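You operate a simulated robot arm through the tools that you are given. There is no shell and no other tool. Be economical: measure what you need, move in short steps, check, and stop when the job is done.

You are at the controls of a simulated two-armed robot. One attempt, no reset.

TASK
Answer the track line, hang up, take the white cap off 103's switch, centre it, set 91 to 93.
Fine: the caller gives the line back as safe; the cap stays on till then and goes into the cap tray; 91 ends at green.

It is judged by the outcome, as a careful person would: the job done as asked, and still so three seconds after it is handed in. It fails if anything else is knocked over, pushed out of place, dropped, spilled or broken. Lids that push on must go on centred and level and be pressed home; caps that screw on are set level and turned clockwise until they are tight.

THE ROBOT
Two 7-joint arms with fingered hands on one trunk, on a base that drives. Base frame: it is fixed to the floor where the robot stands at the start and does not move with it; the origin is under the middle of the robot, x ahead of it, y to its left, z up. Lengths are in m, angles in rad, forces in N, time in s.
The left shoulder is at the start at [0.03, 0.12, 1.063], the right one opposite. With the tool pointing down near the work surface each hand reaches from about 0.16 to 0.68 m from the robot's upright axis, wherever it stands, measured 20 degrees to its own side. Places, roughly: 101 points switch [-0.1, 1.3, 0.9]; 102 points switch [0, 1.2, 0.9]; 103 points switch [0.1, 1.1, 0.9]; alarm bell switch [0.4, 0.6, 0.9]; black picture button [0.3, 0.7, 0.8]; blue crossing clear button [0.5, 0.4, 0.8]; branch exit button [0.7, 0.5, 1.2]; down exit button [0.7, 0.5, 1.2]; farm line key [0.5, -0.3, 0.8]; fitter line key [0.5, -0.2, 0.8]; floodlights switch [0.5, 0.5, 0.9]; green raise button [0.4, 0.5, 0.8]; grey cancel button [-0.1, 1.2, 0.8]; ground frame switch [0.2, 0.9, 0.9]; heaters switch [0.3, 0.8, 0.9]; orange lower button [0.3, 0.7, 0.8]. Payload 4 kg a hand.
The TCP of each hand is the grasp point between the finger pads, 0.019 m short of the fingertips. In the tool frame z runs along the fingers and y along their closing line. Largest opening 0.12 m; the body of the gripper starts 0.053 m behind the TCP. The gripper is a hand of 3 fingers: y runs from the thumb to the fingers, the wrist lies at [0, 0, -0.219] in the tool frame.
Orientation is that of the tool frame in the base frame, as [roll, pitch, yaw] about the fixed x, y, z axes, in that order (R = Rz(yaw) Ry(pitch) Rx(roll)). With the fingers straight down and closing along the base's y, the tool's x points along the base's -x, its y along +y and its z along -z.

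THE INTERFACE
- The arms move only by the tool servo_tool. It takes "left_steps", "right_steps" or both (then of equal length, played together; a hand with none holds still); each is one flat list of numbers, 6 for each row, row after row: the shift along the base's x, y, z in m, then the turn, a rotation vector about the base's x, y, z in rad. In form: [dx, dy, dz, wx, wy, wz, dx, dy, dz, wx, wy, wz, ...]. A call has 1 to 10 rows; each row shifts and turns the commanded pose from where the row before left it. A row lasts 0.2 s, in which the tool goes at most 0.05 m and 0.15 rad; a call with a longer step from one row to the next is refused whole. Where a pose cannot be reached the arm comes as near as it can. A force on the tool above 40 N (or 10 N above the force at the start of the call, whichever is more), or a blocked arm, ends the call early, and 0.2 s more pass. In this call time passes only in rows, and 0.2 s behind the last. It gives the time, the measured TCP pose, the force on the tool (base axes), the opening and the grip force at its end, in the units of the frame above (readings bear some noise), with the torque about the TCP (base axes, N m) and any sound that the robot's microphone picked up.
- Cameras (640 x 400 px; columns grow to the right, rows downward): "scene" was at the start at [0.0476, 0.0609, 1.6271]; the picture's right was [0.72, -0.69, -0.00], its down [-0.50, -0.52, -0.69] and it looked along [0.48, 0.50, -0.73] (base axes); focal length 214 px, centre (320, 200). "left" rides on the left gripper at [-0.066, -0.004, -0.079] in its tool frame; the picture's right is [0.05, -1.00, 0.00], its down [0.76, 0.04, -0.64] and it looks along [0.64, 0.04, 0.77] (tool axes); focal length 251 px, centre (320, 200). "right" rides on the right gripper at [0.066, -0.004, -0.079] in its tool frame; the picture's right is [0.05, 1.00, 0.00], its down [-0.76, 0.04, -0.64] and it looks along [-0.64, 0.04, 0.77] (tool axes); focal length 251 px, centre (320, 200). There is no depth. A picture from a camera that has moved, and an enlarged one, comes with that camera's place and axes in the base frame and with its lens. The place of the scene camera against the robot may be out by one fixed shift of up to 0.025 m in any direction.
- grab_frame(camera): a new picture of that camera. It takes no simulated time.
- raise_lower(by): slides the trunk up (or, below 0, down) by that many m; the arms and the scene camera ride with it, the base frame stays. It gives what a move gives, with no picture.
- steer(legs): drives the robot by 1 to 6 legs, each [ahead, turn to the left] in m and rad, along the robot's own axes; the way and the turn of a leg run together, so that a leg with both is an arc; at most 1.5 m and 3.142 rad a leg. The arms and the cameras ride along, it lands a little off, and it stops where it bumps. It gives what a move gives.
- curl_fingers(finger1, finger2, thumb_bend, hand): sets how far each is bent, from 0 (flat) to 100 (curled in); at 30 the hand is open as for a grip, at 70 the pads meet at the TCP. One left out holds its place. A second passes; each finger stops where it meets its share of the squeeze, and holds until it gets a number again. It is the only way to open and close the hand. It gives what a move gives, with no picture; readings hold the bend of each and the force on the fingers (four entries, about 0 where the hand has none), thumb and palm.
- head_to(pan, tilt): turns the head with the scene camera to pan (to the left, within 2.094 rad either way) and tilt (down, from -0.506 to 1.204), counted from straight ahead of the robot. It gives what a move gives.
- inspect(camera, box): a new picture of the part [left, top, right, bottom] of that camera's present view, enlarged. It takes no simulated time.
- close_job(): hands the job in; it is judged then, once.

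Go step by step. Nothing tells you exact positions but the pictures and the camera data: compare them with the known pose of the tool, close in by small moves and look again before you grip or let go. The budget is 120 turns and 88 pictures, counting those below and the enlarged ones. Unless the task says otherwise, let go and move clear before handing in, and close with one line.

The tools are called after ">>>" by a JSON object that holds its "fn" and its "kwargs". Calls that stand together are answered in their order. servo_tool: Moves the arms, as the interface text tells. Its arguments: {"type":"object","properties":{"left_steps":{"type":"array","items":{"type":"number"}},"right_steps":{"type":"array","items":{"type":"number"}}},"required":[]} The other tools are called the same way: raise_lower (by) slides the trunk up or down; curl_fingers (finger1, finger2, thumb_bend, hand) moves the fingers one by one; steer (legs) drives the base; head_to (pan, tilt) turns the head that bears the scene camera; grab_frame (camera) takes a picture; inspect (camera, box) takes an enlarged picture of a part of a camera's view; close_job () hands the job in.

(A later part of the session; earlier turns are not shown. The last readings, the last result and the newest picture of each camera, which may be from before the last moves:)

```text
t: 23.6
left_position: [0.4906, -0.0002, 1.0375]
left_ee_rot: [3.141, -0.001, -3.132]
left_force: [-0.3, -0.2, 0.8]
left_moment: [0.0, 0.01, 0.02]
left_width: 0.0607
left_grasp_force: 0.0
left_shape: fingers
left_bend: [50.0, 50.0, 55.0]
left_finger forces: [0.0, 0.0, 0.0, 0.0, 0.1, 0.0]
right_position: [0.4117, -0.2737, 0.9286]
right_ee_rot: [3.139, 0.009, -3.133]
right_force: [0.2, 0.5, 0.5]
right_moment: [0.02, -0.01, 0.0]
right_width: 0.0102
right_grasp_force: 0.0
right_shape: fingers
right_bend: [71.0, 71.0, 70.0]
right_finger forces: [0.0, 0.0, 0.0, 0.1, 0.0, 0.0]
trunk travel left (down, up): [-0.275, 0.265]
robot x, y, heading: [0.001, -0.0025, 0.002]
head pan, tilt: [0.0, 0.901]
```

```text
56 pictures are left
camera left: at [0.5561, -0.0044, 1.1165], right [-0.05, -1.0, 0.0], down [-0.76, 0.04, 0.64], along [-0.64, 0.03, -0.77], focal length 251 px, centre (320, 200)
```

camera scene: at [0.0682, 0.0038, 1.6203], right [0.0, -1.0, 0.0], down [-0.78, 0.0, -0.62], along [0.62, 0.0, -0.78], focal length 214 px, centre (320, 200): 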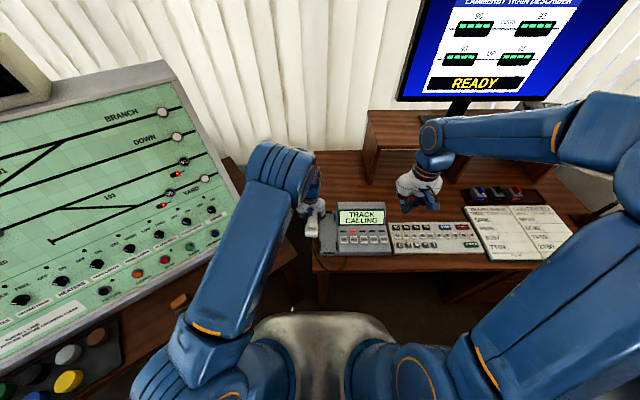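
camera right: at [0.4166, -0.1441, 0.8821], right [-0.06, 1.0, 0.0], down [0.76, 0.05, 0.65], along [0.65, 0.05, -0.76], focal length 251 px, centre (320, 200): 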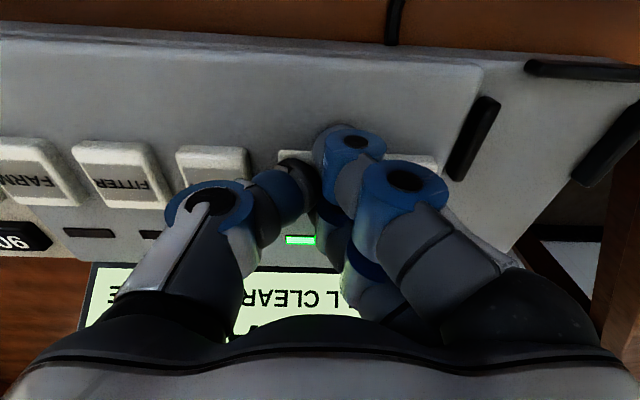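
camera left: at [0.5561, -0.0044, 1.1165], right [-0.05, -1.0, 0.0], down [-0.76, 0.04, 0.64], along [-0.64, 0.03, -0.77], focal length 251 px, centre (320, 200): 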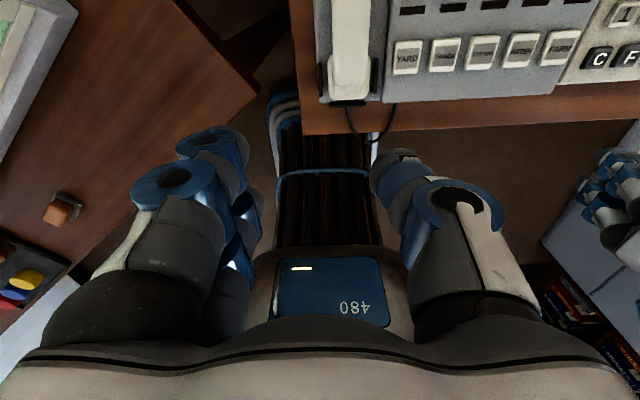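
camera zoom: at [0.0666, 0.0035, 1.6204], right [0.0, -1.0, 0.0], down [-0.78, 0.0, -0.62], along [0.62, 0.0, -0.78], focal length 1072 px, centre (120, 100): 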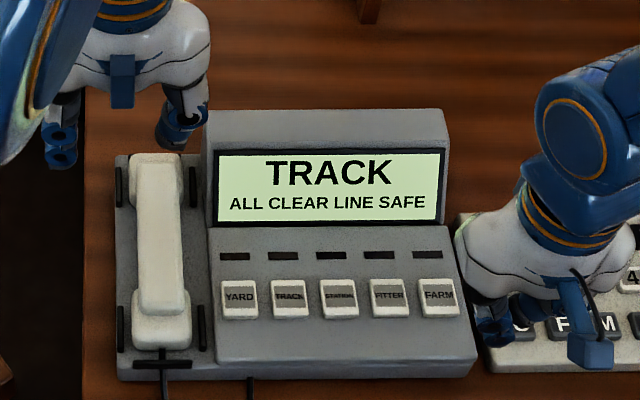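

Handset is properly seated. Now I raise and retract both hands, then turn to face the signal panel and study it.

>>> {"fn": "servo_tool", "kwargs": {"left_steps": [-0.02, 0.02, 0.035, 0, 0, 0, -0.02, 0.02, 0.035, 0, 0, 0, -0.02, 0.02, 0.035, 0, 0, 0, -0.02, 0.02, 0.035, 0, 0, 0, -0.02, 0.02, 0.035, 0, 0, 0, -0.02, 0.02, 0.035, 0, 0, 0], "right_steps": [0, 0, 0.045, 0, 0, 0, 0, 0, 0.045, 0, 0, 0, -0.01, 0, 0.045, 0, 0, 0, -0.02, 0, 0.04, 0, 0, 0, -0.02, 0, 0.04, 0, 0, 0, -0.02, 0, 0.03, 0, 0, 0]}}

>>> {"fn": "steer", "kwargs": {"legs": [[0, 0.785]]}}

>>> {"fn": "head_to", "kwargs": {"pan": 0.35, "tilt": 0.75}}

>>> {"fn": "grab_frame", "kwargs": {"camera": "scene"}}

```text
t: 25.0
left_position: [0.3698, 0.1221, 1.2489]
left_ee_rot: [-3.139, 0.002, -3.134]
left_force: [-0.7, -0.1, 0.4]
left_moment: [0.0, -0.01, 0.0]
left_width: 0.0609
left_grasp_force: 0.0
left_shape: fingers
left_bend: [50.0, 50.0, 55.0]
left_finger forces: [0.1, 0.0, 0.1, 0.0, 0.0, 0.1]
right_position: [0.3412, -0.2678, 1.1747]
right_ee_rot: [3.138, 0.01, -3.132]
right_force: [-1.3, 0.5, 0.7]
right_moment: [0.0, -0.03, 0.0]
right_width: 0.0103
right_grasp_force: 0.0
right_shape: fingers
right_bend: [71.0, 71.0, 70.0]
right_finger forces: [0.1, 0.1, 0.0, 0.1, 0.0, 0.1]
trunk travel left (down, up): [-0.275, 0.265]
robot x, y, heading: [-0.003, 0.0043, 0.001]
head pan, tilt: [0.0, 0.901]
```

```text
t: 27.7
left_position: [0.1841, 0.3459, 1.2475]
left_ee_rot: [-3.139, -0.002, -2.366]
left_force: [0.2, 0.5, 0.0]
left_moment: [-0.01, -0.04, 0.0]
left_width: 0.0609
left_grasp_force: 0.1
left_shape: fingers
left_bend: [50.0, 50.0, 55.0]
left_finger forces: [0.0, 0.1, 0.0, 0.0, 0.0, 0.0]
right_position: [0.433, 0.0444, 1.1742]
right_ee_rot: [3.14, 0.007, -2.367]
right_force: [0.1, 0.0, 0.3]
right_moment: [0.02, -0.02, 0.0]
right_width: 0.0102
right_grasp_force: 0.2
right_shape: fingers
right_bend: [71.0, 71.0, 70.0]
right_finger forces: [0.0, 0.1, 0.0, 0.0, 0.0, 0.1]
trunk travel left (down, up): [-0.275, 0.265]
robot x, y, heading: [0.0271, -0.0279, 0.773]
head pan, tilt: [0.0, 0.901]
stopped in leg 1: the robot was blocked; the commanded pose is now the measured one
```

```text
t: 28.5
left_position: [0.1871, 0.3438, 1.2472]
left_ee_rot: [3.139, -0.001, -2.367]
left_force: [-0.3, -0.3, -0.2]
left_moment: [-0.02, -0.03, 0.0]
left_width: 0.0609
left_grasp_force: 0.0
left_shape: fingers
left_bend: [50.0, 50.0, 55.0]
left_finger forces: [0.1, 0.0, 0.0, 0.1, 0.0, 0.1]
right_position: [0.4342, 0.0433, 1.1732]
right_ee_rot: [3.139, 0.006, -2.368]
right_force: [-0.4, -0.5, 0.5]
right_moment: [0.04, 0.02, -0.02]
right_width: 0.0106
right_grasp_force: 0.1
right_shape: fingers
right_bend: [71.0, 71.0, 70.0]
right_finger forces: [0.0, 0.1, 0.1, 0.0, 0.1, 0.1]
trunk travel left (down, up): [-0.275, 0.265]
robot x, y, heading: [0.0283, -0.0266, 0.768]
head pan, tilt: [0.351, 0.75]
```

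```text
55 pictures are left
camera scene: at [0.062, 0.0348, 1.6322], right [0.9, -0.43, 0.0], down [-0.3, -0.61, -0.73], along [0.32, 0.66, -0.68], focal length 214 px, centre (320, 200)
```

scene: 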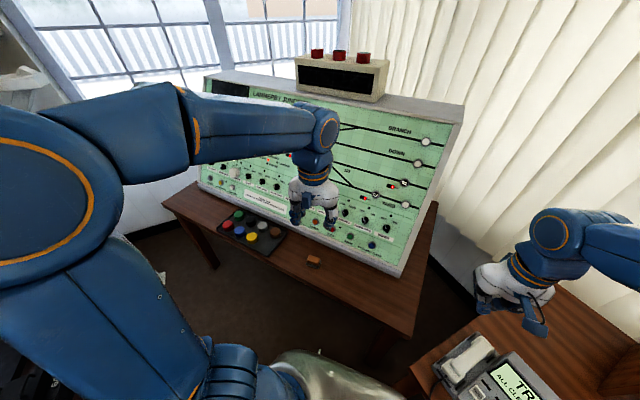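

The panel's face runs along (-0.6,0.8), tilted back; 103 is far to the left, so I must drive left along the table. First look at the floor on that side.

>>> {"fn": "head_to", "kwargs": {"pan": 1.5, "tilt": 0.75}}

>>> {"fn": "grab_frame", "kwargs": {"camera": "scene"}}

>>> {"fn": "grab_frame", "kwargs": {"camera": "left"}}

```text
t: 29.9
left_position: [0.1859, 0.3446, 1.2471]
left_ee_rot: [3.139, -0.002, -2.366]
left_force: [0.0, -0.4, -0.2]
left_moment: [-0.03, -0.02, -0.01]
left_width: 0.0611
left_grasp_force: 0.1
left_shape: fingers
left_bend: [50.0, 50.0, 55.0]
left_finger forces: [0.0, 0.0, 0.1, 0.0, 0.0, 0.0]
right_position: [0.4349, 0.0443, 1.1749]
right_ee_rot: [3.139, 0.008, -2.369]
right_force: [0.6, 0.4, 0.0]
right_moment: [-0.01, 0.01, -0.01]
right_width: 0.0102
right_grasp_force: 0.1
right_shape: fingers
right_bend: [71.0, 71.0, 70.0]
right_finger forces: [0.0, 0.0, 0.0, 0.1, 0.0, 0.0]
trunk travel left (down, up): [-0.275, 0.265]
robot x, y, heading: [0.0276, -0.0264, 0.769]
head pan, tilt: [1.499, 0.75]
```

```text
54 pictures are left
camera scene: at [-0.0278, 0.0237, 1.6322], right [0.77, 0.64, 0.0], down [0.44, -0.52, -0.73], along [-0.47, 0.56, -0.68], focal length 214 px, centre (320, 200)
```

scene: 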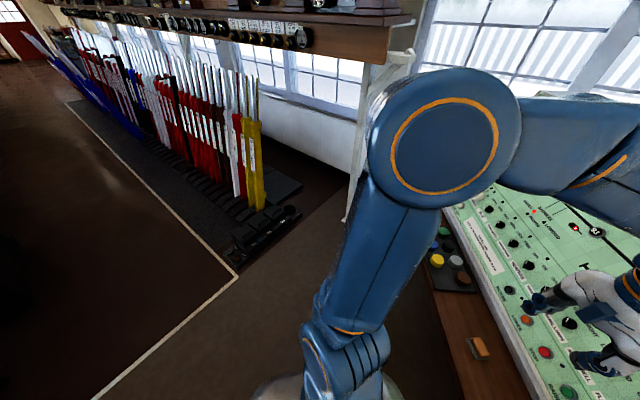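

```text
53 pictures are left
camera left: at [0.2359, 0.3878, 1.3259], right [0.66, -0.75, 0.0], down [-0.57, -0.5, 0.64], along [-0.48, -0.42, -0.76], focal length 251 px, centre (320, 200)
```

left: 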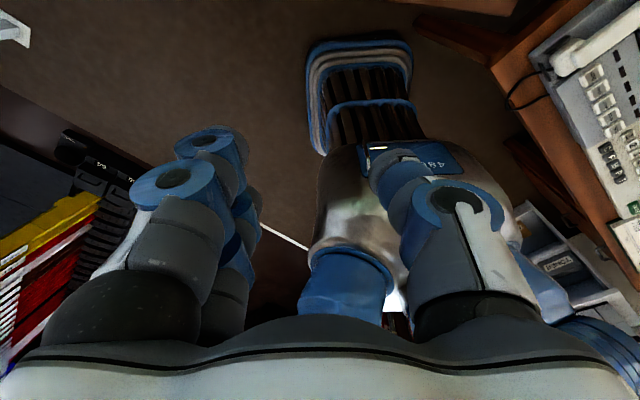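

Floor to the left is open. I'll drive left along the table to stand about in front of 103 and face the panel.

>>> {"fn": "steer", "kwargs": {"legs": [[0, 1.35], [0.54, 0], [0, -1.48]]}}

>>> {"fn": "head_to", "kwargs": {"pan": 0.0, "tilt": 0.55}}

>>> {"fn": "grab_frame", "kwargs": {"camera": "scene"}}

```text
t: 32.4
left_position: [-0.1542, 0.3372, 1.2467]
left_ee_rot: [-3.14, -0.002, -1.492]
left_force: [-0.1, -0.4, -0.2]
left_moment: [0.01, 0.02, -0.01]
left_width: 0.0607
left_grasp_force: 0.1
left_shape: fingers
left_bend: [50.0, 50.0, 55.0]
left_finger forces: [0.0, 0.1, 0.0, 0.0, 0.0, 0.0]
right_position: [0.2354, 0.3343, 1.1751]
right_ee_rot: [3.139, 0.009, -1.494]
right_force: [-0.2, 0.1, 0.2]
right_moment: [-0.06, -0.04, 0.0]
right_width: 0.0104
right_grasp_force: 0.1
right_shape: fingers
right_bend: [71.0, 71.0, 70.0]
right_finger forces: [0.0, 0.0, 0.0, 0.1, 0.0, 0.0]
trunk travel left (down, up): [-0.275, 0.265]
robot x, y, heading: [0.0778, -0.0241, 1.647]
head pan, tilt: [1.499, 0.75]
stopped in leg 1: the robot was blocked; the commanded pose is now the measured one
```

```text
t: 34.0
left_position: [-0.1522, 0.3352, 1.2466]
left_ee_rot: [3.141, -0.001, -1.494]
left_force: [0.4, -0.8, 0.6]
left_moment: [0.03, 0.01, 0.01]
left_width: 0.0608
left_grasp_force: 0.1
left_shape: fingers
left_bend: [50.0, 50.0, 55.0]
left_finger forces: [0.0, 0.0, 0.1, 0.0, 0.1, 0.0]
right_position: [0.2372, 0.3344, 1.1746]
right_ee_rot: [3.136, 0.009, -1.492]
right_force: [-0.4, 0.3, 0.3]
right_moment: [0.0, 0.01, -0.01]
right_width: 0.0105
right_grasp_force: 0.0
right_shape: fingers
right_bend: [71.0, 71.0, 70.0]
right_finger forces: [0.0, 0.1, 0.0, 0.0, 0.1, 0.0]
trunk travel left (down, up): [-0.275, 0.265]
robot x, y, heading: [0.0711, -0.0221, 1.645]
head pan, tilt: [0.0, 0.55]
```

```text
52 pictures are left
camera scene: at [0.0822, 0.0491, 1.6496], right [1.0, 0.08, 0.0], down [0.04, -0.52, -0.85], along [-0.07, 0.85, -0.52], focal length 214 px, centre (320, 200)
```

scene: 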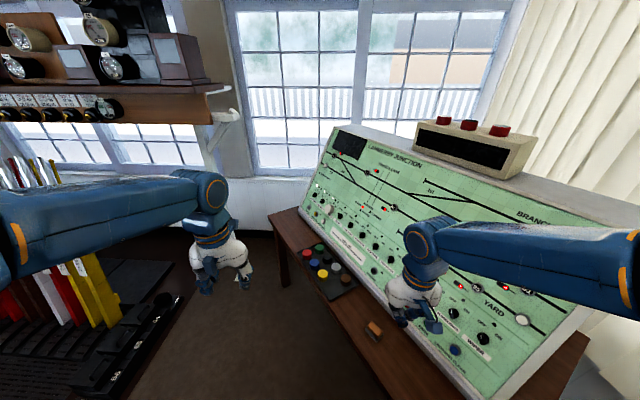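

Turning was blocked again at heading 1.645; I look right to see what is in contact.

>>> {"fn": "head_to", "kwargs": {"pan": -1.3, "tilt": 0.95}}

>>> {"fn": "grab_frame", "kwargs": {"camera": "scene"}}

```text
t: 35.5
left_position: [-0.1524, 0.3358, 1.2465]
left_ee_rot: [3.141, -0.002, -1.495]
left_force: [-0.3, -0.2, 0.2]
left_moment: [-0.01, -0.02, 0.0]
left_width: 0.0609
left_grasp_force: 0.1
left_shape: fingers
left_bend: [50.0, 50.0, 55.0]
left_finger forces: [0.0, 0.0, 0.1, 0.0, 0.0, 0.0]
right_position: [0.2368, 0.3357, 1.1734]
right_ee_rot: [3.138, 0.008, -1.493]
right_force: [-0.7, -0.8, 0.6]
right_moment: [0.0, 0.01, 0.02]
right_width: 0.0103
right_grasp_force: 0.2
right_shape: fingers
right_bend: [71.0, 71.0, 70.0]
right_finger forces: [0.1, 0.0, 0.0, 0.0, 0.0, 0.0]
trunk travel left (down, up): [-0.275, 0.265]
robot x, y, heading: [0.076, -0.0232, 1.644]
head pan, tilt: [-1.3, 0.949]
```

```text
51 pictures are left
camera scene: at [0.1574, -0.0157, 1.6167], right [0.34, -0.94, 0.0], down [-0.76, -0.28, -0.58], along [0.55, 0.2, -0.81], focal length 214 px, centre (320, 200)
```

scene: 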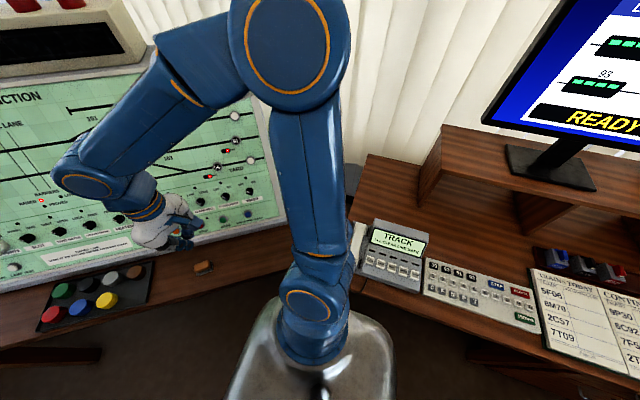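

No visible contact up top; likely the base corner is against the desk/table. I'll back away from the corner first, then go round.

>>> {"fn": "steer", "kwargs": {"legs": [[0, -0.85], [-0.28, 0], [0, 1.45], [0.62, 0], [0, -1.55]]}}

>>> {"fn": "head_to", "kwargs": {"pan": 0.0, "tilt": 0.55}}

>>> {"fn": "grab_frame", "kwargs": {"camera": "scene"}}

```text
t: 38.0
left_position: [0.1807, 0.3892, 1.2478]
left_ee_rot: [3.138, -0.003, -2.299]
left_force: [1.1, -0.4, 0.4]
left_moment: [0.0, 0.06, -0.01]
left_width: 0.0609
left_grasp_force: 0.0
left_shape: fingers
left_bend: [50.0, 50.0, 55.0]
left_finger forces: [0.1, 0.1, 0.0, 0.0, 0.0, 0.0]
right_position: [0.4481, 0.1069, 1.1742]
right_ee_rot: [3.133, 0.008, -2.3]
right_force: [0.9, -0.9, 0.0]
right_moment: [0.03, 0.0, 0.02]
right_width: 0.0103
right_grasp_force: 0.2
right_shape: fingers
right_bend: [71.0, 71.0, 70.0]
right_finger forces: [0.0, 0.1, 0.0, 0.0, 0.0, 0.0]
trunk travel left (down, up): [-0.275, 0.265]
robot x, y, heading: [0.0446, 0.002, 0.82]
head pan, tilt: [-1.3, 0.949]
stopped in leg 1: the robot was blocked; the commanded pose is now the measured one
```

```text
t: 39.5
left_position: [0.177, 0.3908, 1.2465]
left_ee_rot: [-3.141, -0.002, -2.296]
left_force: [0.0, -0.3, -0.1]
left_moment: [-0.02, 0.0, 0.0]
left_width: 0.0609
left_grasp_force: 0.0
left_shape: fingers
left_bend: [50.0, 50.0, 55.0]
left_finger forces: [0.0, 0.1, 0.0, 0.1, 0.0, 0.0]
right_position: [0.4458, 0.1082, 1.1753]
right_ee_rot: [3.139, 0.008, -2.298]
right_force: [-0.4, 0.9, 0.6]
right_moment: [-0.02, 0.05, -0.01]
right_width: 0.0103
right_grasp_force: 0.0
right_shape: fingers
right_bend: [71.0, 71.0, 70.0]
right_finger forces: [0.0, 0.0, 0.0, 0.0, 0.0, 0.0]
trunk travel left (down, up): [-0.275, 0.265]
robot x, y, heading: [0.0428, 0.0055, 0.822]
head pan, tilt: [0.0, 0.55]
```

```text
50 pictures are left
camera scene: at [0.1026, 0.0582, 1.6496], right [0.73, -0.68, 0.0], down [-0.36, -0.38, -0.85], along [0.58, 0.62, -0.52], focal length 214 px, centre (320, 200)
```

scene: 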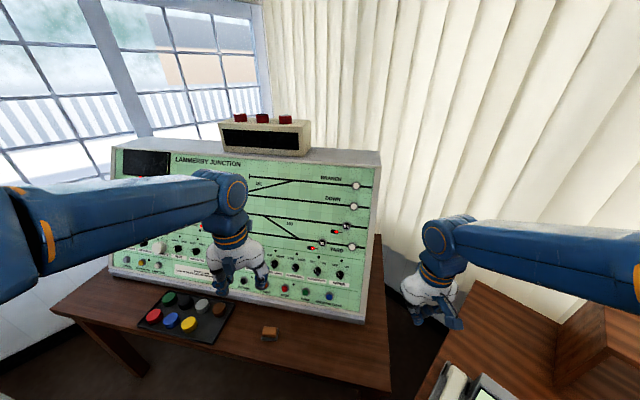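

Now I back straight away from the panel first, before any more turning.

>>> {"fn": "steer", "kwargs": {"legs": [[-0.3, 0]]}}

```text
t: 41.5
left_position: [-0.0238, 0.1717, 1.2463]
left_ee_rot: [-3.14, -0.002, -2.302]
left_force: [-0.2, -0.5, -0.1]
left_moment: [0.01, 0.0, -0.02]
left_width: 0.0607
left_grasp_force: 0.0
left_shape: fingers
left_bend: [50.0, 50.0, 55.0]
left_finger forces: [0.0, 0.0, 0.0, 0.0, 0.0, 0.1]
right_position: [0.2431, -0.1104, 1.1748]
right_ee_rot: [3.138, 0.007, -2.304]
right_force: [0.2, -0.2, 0.2]
right_moment: [-0.03, -0.02, 0.03]
right_width: 0.0103
right_grasp_force: 0.0
right_shape: fingers
right_bend: [71.0, 71.0, 70.0]
right_finger forces: [0.1, 0.0, 0.0, 0.0, 0.0, 0.1]
trunk travel left (down, up): [-0.275, 0.265]
robot x, y, heading: [-0.1588, -0.2148, 0.82]
head pan, tilt: [0.0, 0.55]
```

Backed off cleanly. Now turn left, drive along, and turn back to face the panel.

>>> {"fn": "steer", "kwargs": {"legs": [[0, 1.4], [0.65, 0], [0, -1.58]]}}

>>> {"fn": "grab_frame", "kwargs": {"camera": "scene"}}

```text
t: 44.0
left_position: [-0.3574, 0.157, 1.245]
left_ee_rot: [-3.138, -0.005, -1.467]
left_force: [-0.3, 1.0, 0.0]
left_moment: [-0.02, -0.07, 0.02]
left_width: 0.0608
left_grasp_force: 0.0
left_shape: fingers
left_bend: [50.0, 50.0, 55.0]
left_finger forces: [0.0, 0.0, 0.0, 0.0, 0.0, 0.0]
right_position: [0.0311, 0.1637, 1.1745]
right_ee_rot: [3.14, 0.004, -1.466]
right_force: [-1.1, 0.1, 0.6]
right_moment: [-0.03, -0.06, 0.0]
right_width: 0.0105
right_grasp_force: 0.1
right_shape: fingers
right_bend: [71.0, 71.0, 70.0]
right_finger forces: [0.0, 0.0, 0.0, 0.0, 0.0, 0.1]
trunk travel left (down, up): [-0.275, 0.265]
robot x, y, heading: [-0.1158, -0.2057, 1.665]
head pan, tilt: [0.0, 0.55]
stopped in leg 1: the robot was blocked; the commanded pose is now the measured one
```

```text
49 pictures are left
camera scene: at [-0.1146, -0.1293, 1.6494], right [1.0, 0.09, 0.0], down [0.05, -0.52, -0.85], along [-0.08, 0.85, -0.52], focal length 214 px, centre (320, 200)
```

scene: 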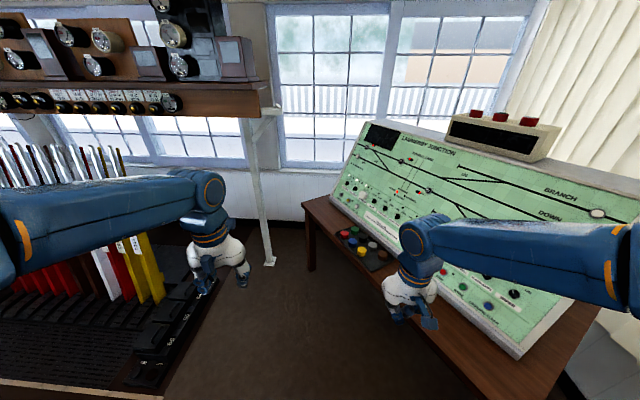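

Each turn leg seems limited to about 0.85 rad, so I'll use smaller turns. From here it's almost straight to the target stand.

>>> {"fn": "steer", "kwargs": {"legs": [[0, 0.09], [0.58, 0], [0, -0.5], [0, -0.55]]}}

>>> {"fn": "grab_frame", "kwargs": {"camera": "scene"}}

```text
t: 50.3
left_position: [-0.15, 0.7951, 1.2472]
left_ee_rot: [3.138, -0.003, -2.224]
left_force: [0.2, -0.1, 0.2]
left_moment: [0.04, 0.02, 0.0]
left_width: 0.0609
left_grasp_force: 0.0
left_shape: fingers
left_bend: [50.0, 50.0, 55.0]
left_finger forces: [0.1, 0.0, 0.0, 0.0, 0.0, 0.1]
right_position: [0.1377, 0.5333, 1.174]
right_ee_rot: [3.136, 0.005, -2.223]
right_force: [0.7, -0.9, -0.1]
right_moment: [0.05, -0.01, -0.02]
right_width: 0.0101
right_grasp_force: 0.0
right_shape: fingers
right_bend: [71.0, 71.0, 70.0]
right_finger forces: [0.0, 0.2, 0.0, 0.0, 0.0, 0.0]
trunk travel left (down, up): [-0.275, 0.265]
robot x, y, heading: [-0.2618, 0.392, 0.896]
head pan, tilt: [0.0, 0.55]
stopped in leg 4: the robot was blocked; the commanded pose is now the measured one
```

```text
48 pictures are left
camera scene: at [-0.2009, 0.4525, 1.6495], right [0.78, -0.63, 0.0], down [-0.33, -0.41, -0.85], along [0.53, 0.67, -0.52], focal length 214 px, centre (320, 200)
```

scene: 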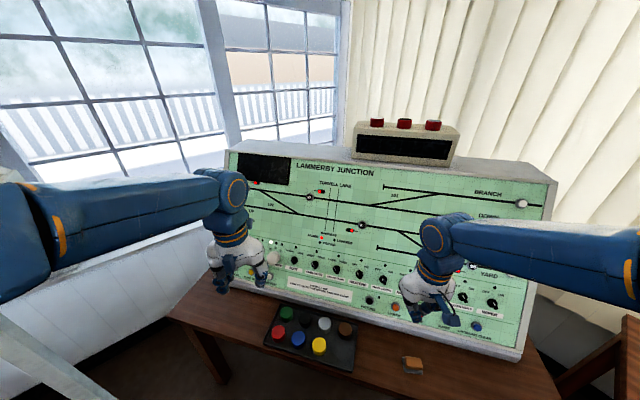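

Good stand in front of the panel. Reading the panel diagram.

>>> {"fn": "inspect", "kwargs": {"camera": "scene", "box": [215, 140, 395, 252]}}

>>> {"fn": "inspect", "kwargs": {"camera": "scene", "box": [380, 150, 560, 262]}}

>>> {"fn": "inspect", "kwargs": {"camera": "scene", "box": [200, 230, 380, 370]}}

```text
3.56 times, centred on (305, 196) of scene
camera zoom: at [-0.2009, 0.4525, 1.6495], right [0.78, -0.63, 0.0], down [-0.33, -0.41, -0.85], along [0.53, 0.67, -0.52], focal length 763 px, centre (373, 214)
```

zoom: 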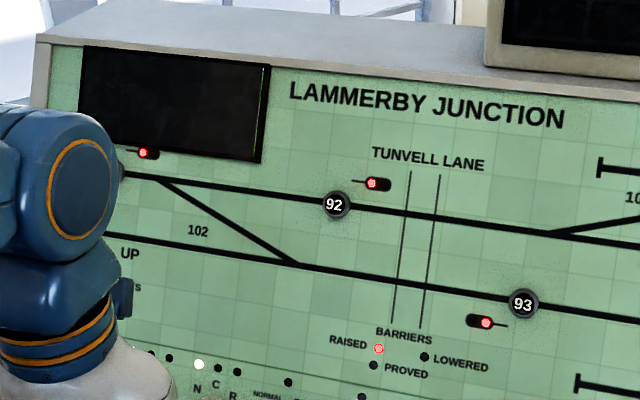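

```text
3.56 times, centred on (470, 206) of scene
camera zoom: at [-0.2009, 0.4525, 1.6495], right [0.78, -0.63, 0.0], down [-0.33, -0.41, -0.85], along [0.53, 0.67, -0.52], focal length 763 px, centre (-213, 179)
```

zoom: 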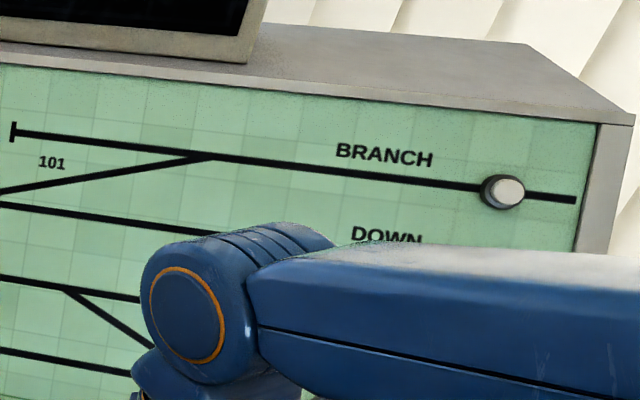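

```text
2.86 times, centred on (290, 300) of scene
camera zoom: at [-0.2009, 0.4525, 1.6495], right [0.78, -0.63, 0.0], down [-0.33, -0.41, -0.85], along [0.53, 0.67, -0.52], focal length 613 px, centre (406, -86)
```

zoom: 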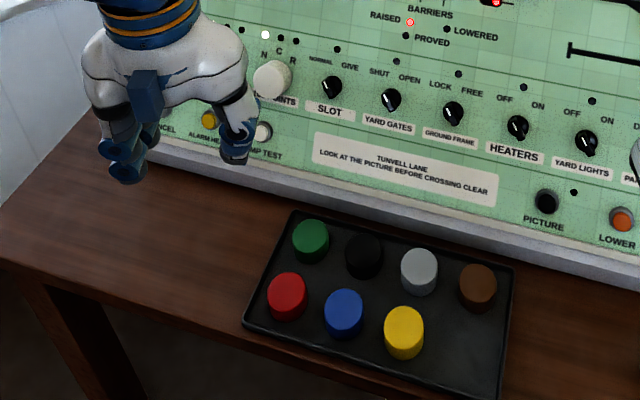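

The route 91→93 uses the 91 and 93 buttons on the Up line (93 at about (0.35,0.88,1.12)). The panel faces (-0.8,-0.6) and leans back ≈0.48 rad; cap at about (0.05,1.10,0.95). I'll pitch the left hand towards the panel in front of the cap.

>>> {"fn": "servo_tool", "kwargs": {"left_steps": [0.006, 0.02, -0.0207, 0, 0, -0.14, 0.006, 0.02, -0.0207, 0, 0, -0.14, 0.006, 0.02, -0.0207, 0.0811, -0.1096, 0, 0.006, 0.02, -0.0207, 0.0811, -0.1096, 0, 0.006, 0.02, -0.0207, 0.0811, -0.1096, 0, 0.006, 0.02, -0.0207, 0.0811, -0.1096, 0, 0.006, 0.02, -0.0207, 0.0811, -0.1096, 0, 0.006, 0.02, -0.0207, 0.0811, -0.1096, 0, 0.006, 0.02, -0.0207, 0.0811, -0.1096, 0, 0.006, 0.02, -0.0207, 0.0811, -0.1096, 0]}}

>>> {"fn": "grab_frame", "kwargs": {"camera": "left"}}

>>> {"fn": "grab_frame", "kwargs": {"camera": "scene"}}

```text
t: 52.5
left_position: [-0.0918, 0.9988, 1.0393]
left_ee_rot: [-3.14, 1.092, -2.5]
left_force: [-0.1, 1.3, 0.7]
left_moment: [0.02, 0.02, -0.02]
left_width: 0.0608
left_grasp_force: 0.0
left_shape: fingers
left_bend: [50.0, 50.0, 55.0]
left_finger forces: [0.0, 0.1, 0.0, 0.0, 0.0, 0.0]
right_position: [0.1347, 0.5357, 1.1742]
right_ee_rot: [3.137, 0.008, -2.222]
right_force: [-0.3, 0.2, 0.2]
right_moment: [-0.02, 0.05, -0.01]
right_width: 0.0103
right_grasp_force: 0.0
right_shape: fingers
right_bend: [71.0, 71.0, 70.0]
right_finger forces: [0.0, 0.0, 0.0, 0.0, 0.0, 0.1]
trunk travel left (down, up): [-0.275, 0.265]
robot x, y, heading: [-0.2574, 0.3938, 0.895]
head pan, tilt: [0.0, 0.55]
```

```text
44 pictures are left
camera left: at [-0.1223, 0.9718, 1.1349], right [0.57, -0.82, -0.05], down [-0.77, -0.52, -0.38], along [0.29, 0.26, -0.92], focal length 251 px, centre (320, 200)
```

left: 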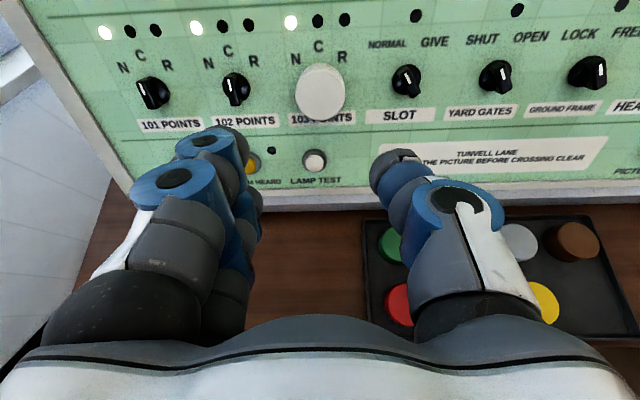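

```text
43 pictures are left
camera scene: at [-0.205, 0.4551, 1.6495], right [0.78, -0.63, 0.0], down [-0.33, -0.41, -0.85], along [0.53, 0.66, -0.52], focal length 214 px, centre (320, 200)
```

scene: 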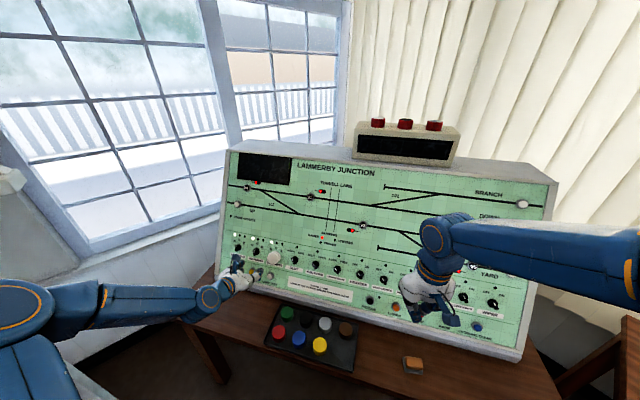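

The 103 lamp shows N; the cap is about 5 cm across. Opening the left fingers and approaching halfway.

>>> {"fn": "curl_fingers", "kwargs": {"hand": "left", "finger1": 38, "finger2": 38, "thumb_bend": 38}}

>>> {"fn": "servo_tool", "kwargs": {"left_steps": [0.0185, 0.0142, -0.0175, 0, 0, 0, 0.0185, 0.0142, -0.0175, 0, 0, 0, 0.0185, 0.0142, -0.0175, 0, 0, 0, 0.018, 0.0142, -0.0175, 0, 0, 0]}}

>>> {"fn": "grab_frame", "kwargs": {"camera": "left"}}

```text
t: 53.5
left_position: [-0.0908, 0.9968, 1.0409]
left_ee_rot: [-3.141, 1.09, -2.503]
left_force: [0.5, -0.8, 0.1]
left_moment: [-0.01, 0.02, -0.03]
left_width: 0.1045
left_grasp_force: 0.1
left_shape: fingers
left_bend: [38.0, 38.0, 38.0]
left_finger forces: [0.0, 0.0, 0.0, 0.0, 0.1, 0.0]
right_position: [0.1345, 0.5353, 1.1745]
right_ee_rot: [3.137, 0.007, -2.221]
right_force: [-0.3, 0.1, -0.4]
right_moment: [-0.02, 0.02, 0.0]
right_width: 0.0107
right_grasp_force: 0.1
right_shape: fingers
right_bend: [71.0, 71.0, 70.0]
right_finger forces: [0.0, 0.0, 0.1, 0.0, 0.1, 0.1]
trunk travel left (down, up): [-0.275, 0.265]
robot x, y, heading: [-0.2587, 0.3958, 0.896]
head pan, tilt: [0.0, 0.55]
```

```text
t: 54.5
left_position: [-0.0189, 1.0577, 0.9693]
left_ee_rot: [-3.14, 1.089, -2.502]
left_force: [-0.2, -0.5, 0.1]
left_moment: [-0.01, -0.03, 0.01]
left_width: 0.1047
left_grasp_force: 0.1
left_shape: fingers
left_bend: [38.0, 38.0, 38.0]
left_finger forces: [0.0, 0.0, 0.1, 0.0, 0.0, 0.1]
right_position: [0.1359, 0.5352, 1.1741]
right_ee_rot: [3.139, 0.006, -2.221]
right_force: [0.7, -0.2, -0.1]
right_moment: [0.03, 0.03, -0.01]
right_width: 0.0102
right_grasp_force: 0.1
right_shape: fingers
right_bend: [71.0, 71.0, 70.0]
right_finger forces: [0.0, 0.1, 0.0, 0.1, 0.0, 0.0]
trunk travel left (down, up): [-0.275, 0.265]
robot x, y, heading: [-0.2614, 0.3935, 0.895]
head pan, tilt: [0.0, 0.55]
```

```text
42 pictures are left
camera left: at [-0.0474, 1.0304, 1.0645], right [0.58, -0.82, -0.05], down [-0.77, -0.52, -0.38], along [0.28, 0.25, -0.92], focal length 251 px, centre (320, 200)
```

left: 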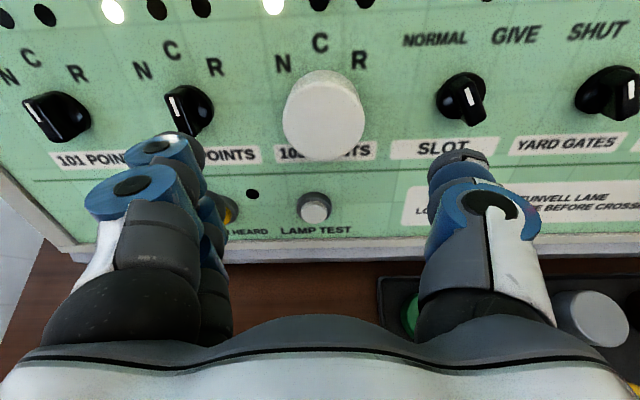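

Cap face centre is at about (0.039,1.095,0.938). Narrowing the fingers a little to clear the neighbours, and going in around the cap.

>>> {"fn": "curl_fingers", "kwargs": {"hand": "left", "finger1": 46, "finger2": 46, "thumb_bend": 46}}

>>> {"fn": "servo_tool", "kwargs": {"left_steps": [0.0159, 0.0104, -0.0087, 0, 0, 0, 0.0159, 0.0104, -0.0087, 0, 0, 0, 0.0159, 0.0104, -0.0087, 0, 0, 0, 0.0125, 0.0085, -0.007, 0, 0, 0]}}

>>> {"fn": "grab_frame", "kwargs": {"camera": "left"}}

```text
t: 55.5
left_position: [-0.0183, 1.0556, 0.9701]
left_ee_rot: [-3.14, 1.09, -2.503]
left_force: [-0.2, -0.3, -0.4]
left_moment: [-0.02, -0.01, -0.03]
left_width: 0.0813
left_grasp_force: 0.0
left_shape: fingers
left_bend: [46.0, 46.0, 46.0]
left_finger forces: [0.0, 0.0, 0.1, 0.1, 0.1, 0.0]
right_position: [0.1359, 0.5355, 1.1753]
right_ee_rot: [3.138, 0.007, -2.22]
right_force: [-0.9, -0.4, 0.0]
right_moment: [0.03, 0.03, 0.01]
right_width: 0.0104
right_grasp_force: 0.1
right_shape: fingers
right_bend: [71.0, 71.0, 70.0]
right_finger forces: [0.0, 0.0, 0.1, 0.1, 0.1, 0.1]
trunk travel left (down, up): [-0.275, 0.265]
robot x, y, heading: [-0.258, 0.397, 0.895]
head pan, tilt: [0.0, 0.55]
```

```text
t: 56.5
left_position: [0.0406, 1.0922, 0.9365]
left_ee_rot: [-3.141, 1.089, -2.504]
left_force: [-1.6, -0.4, 0.3]
left_moment: [0.01, 0.02, -0.04]
left_width: 0.081
left_grasp_force: 0.7
left_shape: fingers
left_bend: [46.0, 46.0, 46.0]
left_finger forces: [0.1, 0.2, 0.0, 0.1, 1.2, 0.0]
right_position: [0.1351, 0.5345, 1.1764]
right_ee_rot: [3.137, 0.008, -2.223]
right_force: [-0.1, 0.1, 0.6]
right_moment: [0.01, 0.0, 0.0]
right_width: 0.0103
right_grasp_force: 0.1
right_shape: fingers
right_bend: [71.0, 71.0, 70.0]
right_finger forces: [0.1, 0.1, 0.0, 0.1, 0.0, 0.1]
trunk travel left (down, up): [-0.275, 0.265]
robot x, y, heading: [-0.259, 0.3925, 0.897]
head pan, tilt: [0.0, 0.55]
```

```text
41 pictures are left
camera left: at [0.0112, 1.0662, 1.0327], right [0.57, -0.82, -0.05], down [-0.77, -0.52, -0.38], along [0.29, 0.25, -0.92], focal length 251 px, centre (320, 200)
```

left: 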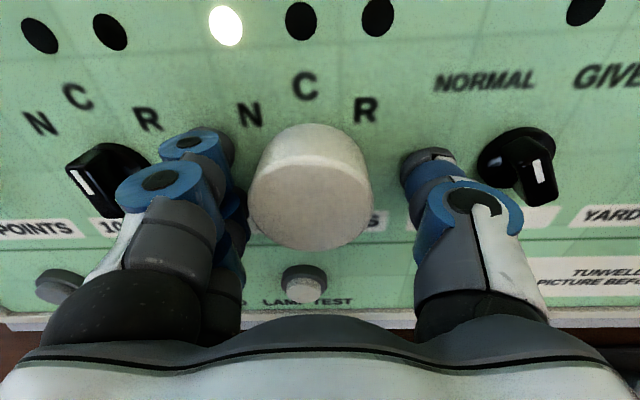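

TCP is at the cap face, centred. In 3 mm more, then close on the cap.

>>> {"fn": "servo_tool", "kwargs": {"left_steps": [0.0009, 0.0032, -0.0014, 0, 0, 0]}}

>>> {"fn": "curl_fingers", "kwargs": {"hand": "left", "finger1": 70, "finger2": 70, "thumb_bend": 70}}

>>> {"fn": "grab_frame", "kwargs": {"camera": "left"}}

```text
t: 56.9
left_position: [0.0402, 1.0951, 0.9382]
left_ee_rot: [-3.141, 1.091, -2.505]
left_force: [-17.2, -11.9, 7.6]
left_moment: [-0.31, 0.02, -0.7]
left_width: 0.0821
left_grasp_force: 11.0
left_shape: fingers
left_bend: [46.0, 46.0, 45.0]
left_finger forces: [0.8, 4.2, 0.0, 0.1, 17.1, 0.0]
right_position: [0.1325, 0.5318, 1.1757]
right_ee_rot: [3.138, 0.01, -2.222]
right_force: [0.1, 0.0, 0.3]
right_moment: [-0.01, -0.04, 0.0]
right_width: 0.0104
right_grasp_force: 0.1
right_shape: fingers
right_bend: [71.0, 71.0, 70.0]
right_finger forces: [0.1, 0.1, 0.1, 0.1, 0.1, 0.1]
trunk travel left (down, up): [-0.275, 0.265]
robot x, y, heading: [-0.2566, 0.3959, 0.895]
head pan, tilt: [0.0, 0.55]
```

```text
t: 57.9
left_position: [0.0395, 1.0943, 0.9396]
left_ee_rot: [3.14, 1.095, -2.503]
left_force: [-22.5, -16.3, 17.3]
left_moment: [-0.74, -0.42, -1.25]
left_width: 0.0509
left_grasp_force: 38.8
left_shape: fingers
left_bend: [60.0, 60.0, 56.0]
left_finger forces: [12.4, 12.3, 0.0, 0.1, 52.6, 0.0]
right_position: [0.1325, 0.5316, 1.1757]
right_ee_rot: [3.138, 0.012, -2.222]
right_force: [-0.3, 0.4, 0.7]
right_moment: [-0.02, -0.05, -0.05]
right_width: 0.0102
right_grasp_force: 0.0
right_shape: fingers
right_bend: [71.0, 71.0, 70.0]
right_finger forces: [0.0, 0.0, 0.1, 0.0, 0.0, 0.1]
trunk travel left (down, up): [-0.275, 0.265]
robot x, y, heading: [-0.2628, 0.3917, 0.898]
head pan, tilt: [0.0, 0.55]
```

```text
40 pictures are left
camera left: at [0.0099, 1.0669, 1.0344], right [0.58, -0.82, -0.05], down [-0.77, -0.52, -0.38], along [0.29, 0.26, -0.92], focal length 251 px, centre (320, 200)
```

left: 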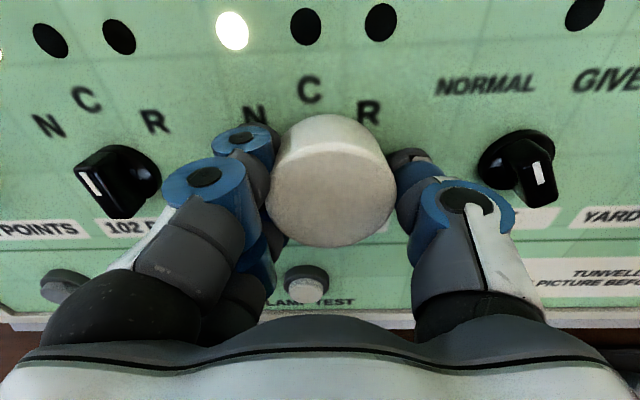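

Cap gripped. Pulling it straight out along the panel normal.

>>> {"fn": "servo_tool", "kwargs": {"left_steps": [-0.0036, -0.0027, 0.0023, 0, 0, 0, -0.0107, -0.008, 0.0069, 0, 0, 0, -0.0142, -0.0106, 0.0092, 0, 0, 0, -0.0213, -0.016, 0.0139, 0, 0, 0, -0.0284, -0.0213, 0.0185, 0, 0, 0]}}

>>> {"fn": "grab_frame", "kwargs": {"camera": "left"}}

```text
t: 59.1
left_position: [-0.037, 1.037, 0.9867]
left_ee_rot: [3.141, 1.088, -2.504]
left_force: [-1.0, 0.5, -0.6]
left_moment: [0.0, -0.02, 0.0]
left_width: 0.0502
left_grasp_force: 26.3
left_shape: fingers
left_bend: [60.0, 60.0, 57.0]
left_finger forces: [13.5, 12.3, 0.0, 0.0, 26.9, 0.0]
right_position: [0.1349, 0.5352, 1.1742]
right_ee_rot: [3.136, 0.009, -2.223]
right_force: [0.7, -0.8, -0.7]
right_moment: [0.01, 0.0, -0.01]
right_width: 0.0102
right_grasp_force: 0.0
right_shape: fingers
right_bend: [71.0, 71.0, 70.0]
right_finger forces: [0.0, 0.0, 0.0, 0.0, 0.1, 0.0]
trunk travel left (down, up): [-0.275, 0.265]
robot x, y, heading: [-0.2568, 0.3963, 0.898]
head pan, tilt: [0.0, 0.55]
```

```text
39 pictures are left
camera left: at [-0.0672, 1.0105, 1.0813], right [0.57, -0.82, -0.05], down [-0.77, -0.52, -0.38], along [0.29, 0.25, -0.92], focal length 251 px, centre (320, 200)
```

left: 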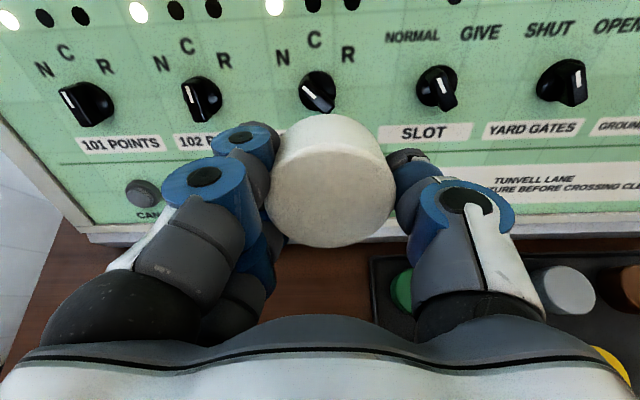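

The cap is off; 103's pointer shows beneath. Next: turn the hand down and carry the cap above the empty tray slot (≈(0.086,0.695)), moving the right hand out of the way.

>>> {"fn": "servo_tool", "kwargs": {"left_steps": [-0.01, -0.03, 0.02, -0.0811, 0.1096, 0, 0.005, -0.035, 0.015, -0.0811, 0.1096, 0, 0.013, -0.035, 0.01, -0.0811, 0.1096, 0, 0.016, -0.035, 0, -0.0811, 0.1096, 0, 0.016, -0.036, 0, -0.0811, 0.1096, 0, 0.016, -0.036, 0, -0.0811, 0.1096, 0, 0.017, -0.036, 0, -0.0811, 0.1096, 0, 0.018, -0.036, -0.01, -0.0811, 0.1096, 0, 0.018, -0.036, -0.01, 0, 0, 0, 0.017, -0.034, -0.01, 0, 0, 0], "right_steps": [0.012, -0.016, 0.01, 0, 0, 0, 0.012, -0.016, 0.01, 0, 0, 0, 0.012, -0.016, 0.01, 0, 0, 0, 0.012, -0.016, 0.01, 0, 0, 0, 0.012, -0.016, 0.01, 0, 0, 0, 0.012, -0.016, 0.01, 0, 0, 0, 0.012, -0.016, 0.01, 0, 0, 0, 0.012, -0.016, 0.01, 0, 0, 0, 0.012, -0.016, 0.01, 0, 0, 0, 0.012, -0.016, 0.01, 0, 0, 0]}}

>>> {"fn": "grab_frame", "kwargs": {"camera": "left"}}

>>> {"fn": "grab_frame", "kwargs": {"camera": "scene"}}

```text
t: 61.3
left_position: [0.0898, 0.6874, 1.0024]
left_ee_rot: [3.14, -0.004, -2.503]
left_force: [-0.5, -0.7, -0.8]
left_moment: [0.05, 0.02, -0.02]
left_width: 0.0495
left_grasp_force: 24.9
left_shape: fingers
left_bend: [60.0, 60.0, 57.0]
left_finger forces: [12.4, 12.4, 0.0, 0.1, 25.4, 0.0]
right_position: [0.2552, 0.3738, 1.2741]
right_ee_rot: [3.135, 0.008, -2.222]
right_force: [0.7, -0.2, 0.1]
right_moment: [0.02, 0.01, -0.01]
right_width: 0.0103
right_grasp_force: 0.1
right_shape: fingers
right_bend: [71.0, 71.0, 70.0]
right_finger forces: [0.0, 0.1, 0.0, 0.1, 0.0, 0.0]
trunk travel left (down, up): [-0.275, 0.265]
robot x, y, heading: [-0.2597, 0.393, 0.9]
head pan, tilt: [0.0, 0.55]
```

```text
38 pictures are left
camera left: at [0.1457, 0.7238, 1.0823], right [0.55, -0.83, 0.0], down [-0.64, -0.42, 0.65], along [-0.54, -0.36, -0.76], focal length 251 px, centre (320, 200)
```

left: 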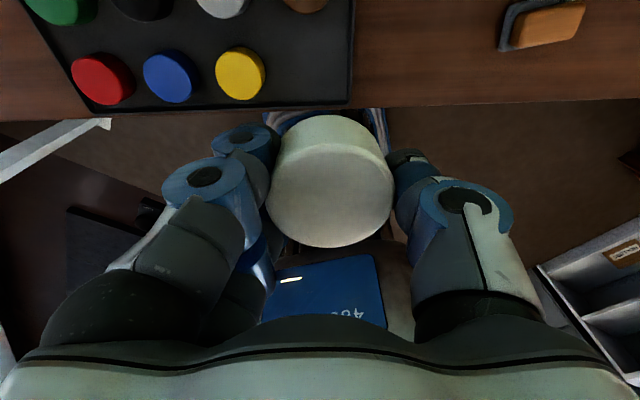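

```text
37 pictures are left
camera scene: at [-0.2031, 0.4523, 1.6496], right [0.78, -0.63, 0.0], down [-0.33, -0.41, -0.85], along [0.53, 0.67, -0.52], focal length 214 px, centre (320, 200)
```

scene: 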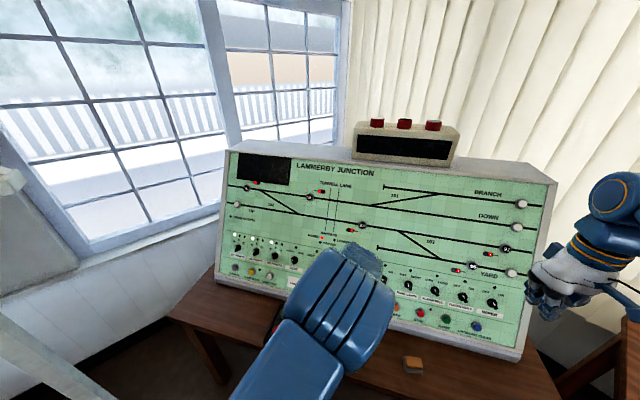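

Slot centre ≈(0.088,0.694); the cap sits ~4 mm towards the thumb. Shifting 4 mm and lowering close above the tray.

>>> {"fn": "servo_tool", "kwargs": {"left_steps": [-0.0024, 0.0032, -0.04, 0, 0, 0, 0, 0, -0.04, 0, 0, 0, 0, 0, -0.04, 0, 0, 0, 0, 0, -0.04, 0, 0, 0, 0, 0, -0.025, 0, 0, 0]}}

>>> {"fn": "grab_frame", "kwargs": {"camera": "left"}}

```text
t: 62.5
left_position: [0.0871, 0.6942, 0.8162]
left_ee_rot: [-3.141, -0.002, -2.501]
left_force: [-0.6, 0.7, -0.2]
left_moment: [-0.02, 0.01, 0.02]
left_width: 0.0495
left_grasp_force: 24.6
left_shape: fingers
left_bend: [60.0, 60.0, 57.0]
left_finger forces: [12.3, 12.2, 0.1, 0.0, 25.4, 0.0]
right_position: [0.2542, 0.3755, 1.2737]
right_ee_rot: [3.138, 0.005, -2.22]
right_force: [-0.2, 0.7, -0.3]
right_moment: [0.01, -0.01, 0.0]
right_width: 0.0105
right_grasp_force: 0.1
right_shape: fingers
right_bend: [71.0, 71.0, 70.0]
right_finger forces: [0.0, 0.0, 0.1, 0.1, 0.0, 0.0]
trunk travel left (down, up): [-0.275, 0.265]
robot x, y, heading: [-0.2571, 0.397, 0.895]
head pan, tilt: [0.0, 0.55]
```

```text
36 pictures are left
camera left: at [0.1426, 0.7307, 0.8949], right [0.55, -0.83, 0.0], down [-0.64, -0.42, 0.65], along [-0.54, -0.36, -0.76], focal length 251 px, centre (320, 200)
```

left: 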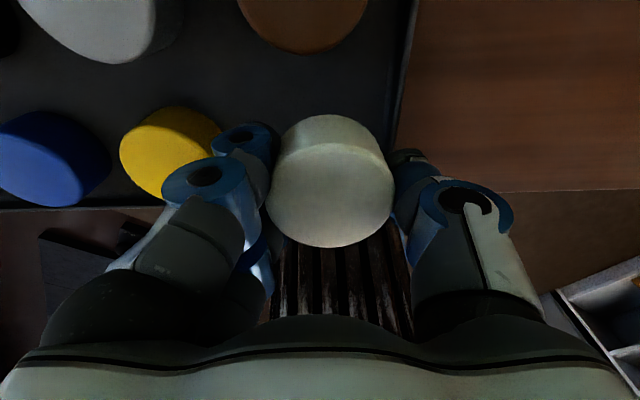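

The cap is within the tray outline and clear of yellow. Lowering until it touches.

>>> {"fn": "servo_tool", "kwargs": {"left_steps": [0, 0, -0.01, 0, 0, 0, 0, 0, -0.006, 0, 0, 0, 0, 0, -0.004, 0, 0, 0]}}

```text
t: 63.3
left_position: [0.0881, 0.693, 0.7954]
left_ee_rot: [3.141, 0.0, -2.503]
left_force: [-0.3, -0.7, 0.0]
left_moment: [0.04, -0.02, 0.01]
left_width: 0.0497
left_grasp_force: 24.6
left_shape: fingers
left_bend: [60.0, 60.0, 57.0]
left_finger forces: [12.3, 12.1, 0.0, 0.1, 25.4, 0.1]
right_position: [0.2552, 0.3747, 1.2741]
right_ee_rot: [3.139, 0.008, -2.222]
right_force: [0.3, 0.2, 0.4]
right_moment: [-0.01, -0.03, -0.02]
right_width: 0.0101
right_grasp_force: 0.1
right_shape: fingers
right_bend: [71.0, 71.0, 70.0]
right_finger forces: [0.0, 0.1, 0.0, 0.0, 0.0, 0.1]
trunk travel left (down, up): [-0.275, 0.265]
robot x, y, heading: [-0.2615, 0.3927, 0.892]
head pan, tilt: [0.0, 0.55]
```

>>> {"fn": "servo_tool", "kwargs": {"left_steps": [0, 0, -0.004, 0, 0, 0, 0, 0, -0.003, 0, 0, 0]}}

>>> {"fn": "grab_frame", "kwargs": {"camera": "left"}}

```text
t: 63.9
left_position: [0.0876, 0.6923, 0.7885]
left_ee_rot: [3.141, -0.002, -2.503]
left_force: [-0.3, -0.2, 0.1]
left_moment: [-0.02, 0.0, 0.04]
left_width: 0.0493
left_grasp_force: 24.9
left_shape: fingers
left_bend: [60.0, 60.0, 57.0]
left_finger forces: [12.3, 12.2, 0.1, 0.1, 25.3, 0.0]
right_position: [0.254, 0.3736, 1.2741]
right_ee_rot: [3.138, 0.009, -2.222]
right_force: [0.4, 0.5, 0.4]
right_moment: [0.03, 0.02, 0.0]
right_width: 0.0105
right_grasp_force: 0.1
right_shape: fingers
right_bend: [71.0, 71.0, 70.0]
right_finger forces: [0.1, 0.1, 0.0, 0.0, 0.0, 0.0]
trunk travel left (down, up): [-0.275, 0.265]
robot x, y, heading: [-0.2623, 0.4004, 0.895]
head pan, tilt: [0.0, 0.55]
```

```text
35 pictures are left
camera left: at [0.1438, 0.729, 0.8675], right [0.55, -0.83, 0.0], down [-0.64, -0.42, 0.65], along [-0.54, -0.36, -0.76], focal length 251 px, centre (320, 200)
```

left: 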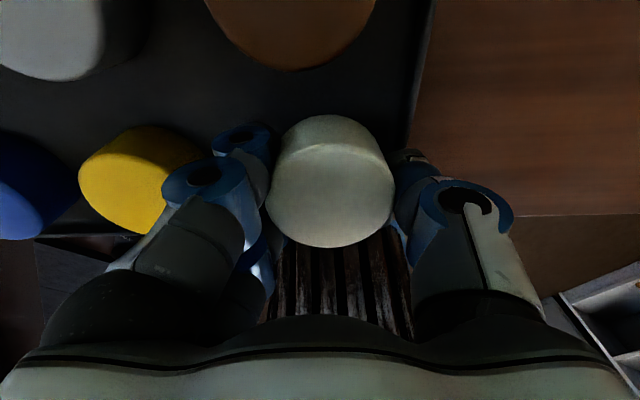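

Still about 1.5 cm above resting height compared with the yellow cap; continue down slowly.

>>> {"fn": "servo_tool", "kwargs": {"left_steps": [0, 0, -0.004, 0, 0, 0, 0, 0, -0.004, 0, 0, 0, 0, 0, -0.003, 0, 0, 0]}}

```text
t: 64.7
left_position: [0.0885, 0.6919, 0.7837]
left_ee_rot: [-3.139, 0.004, -2.503]
left_force: [-5.2, -0.2, 37.4]
left_moment: [-1.36, -0.77, -0.13]
left_width: 0.0491
left_grasp_force: 46.1
left_shape: fingers
left_bend: [60.0, 60.0, 58.0]
left_finger forces: [13.8, 13.3, 0.0, 0.0, 65.9, 0.1]
right_position: [0.2519, 0.3726, 1.2756]
right_ee_rot: [3.138, 0.011, -2.222]
right_force: [0.7, -0.6, 0.5]
right_moment: [0.03, -0.03, -0.01]
right_width: 0.0103
right_grasp_force: 0.0
right_shape: fingers
right_bend: [71.0, 71.0, 70.0]
right_finger forces: [0.0, 0.0, 0.1, 0.1, 0.0, 0.1]
trunk travel left (down, up): [-0.275, 0.265]
robot x, y, heading: [-0.2613, 0.3977, 0.893]
head pan, tilt: [0.0, 0.55]
```

The thumb tip has met the tray's lip. Lifting slightly, shifting 6 mm inward, and lowering again.

>>> {"fn": "servo_tool", "kwargs": {"left_steps": [0, 0, 0.008, 0, 0, 0, -0.0036, 0.0048, 0, 0, 0, 0, 0, 0, -0.004, 0, 0, 0, 0, 0, -0.004, 0, 0, 0]}}

>>> {"fn": "grab_frame", "kwargs": {"camera": "left"}}

```text
t: 65.7
left_position: [0.0847, 0.6968, 0.7795]
left_ee_rot: [-3.141, -0.002, -2.504]
left_force: [0.4, -0.2, -0.1]
left_moment: [-0.03, 0.0, -0.03]
left_width: 0.0493
left_grasp_force: 26.8
left_shape: fingers
left_bend: [60.0, 60.0, 58.0]
left_finger forces: [13.3, 13.0, 0.0, 0.0, 27.3, 0.0]
right_position: [0.2541, 0.3745, 1.274]
right_ee_rot: [3.137, 0.007, -2.223]
right_force: [0.6, 0.0, 0.0]
right_moment: [0.02, -0.01, -0.01]
right_width: 0.0102
right_grasp_force: 0.1
right_shape: fingers
right_bend: [71.0, 71.0, 70.0]
right_finger forces: [0.0, 0.0, 0.1, 0.0, 0.0, 0.0]
trunk travel left (down, up): [-0.275, 0.265]
robot x, y, heading: [-0.2599, 0.396, 0.895]
head pan, tilt: [0.0, 0.55]
```

```text
34 pictures are left
camera left: at [0.1395, 0.7334, 0.8576], right [0.55, -0.83, 0.0], down [-0.64, -0.42, 0.65], along [-0.54, -0.36, -0.76], focal length 251 px, centre (320, 200)
```

left: 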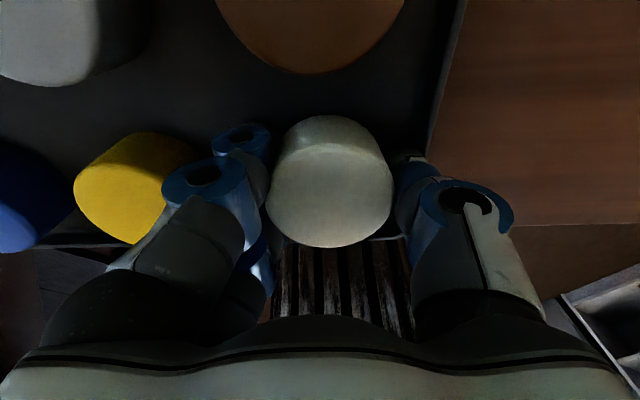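

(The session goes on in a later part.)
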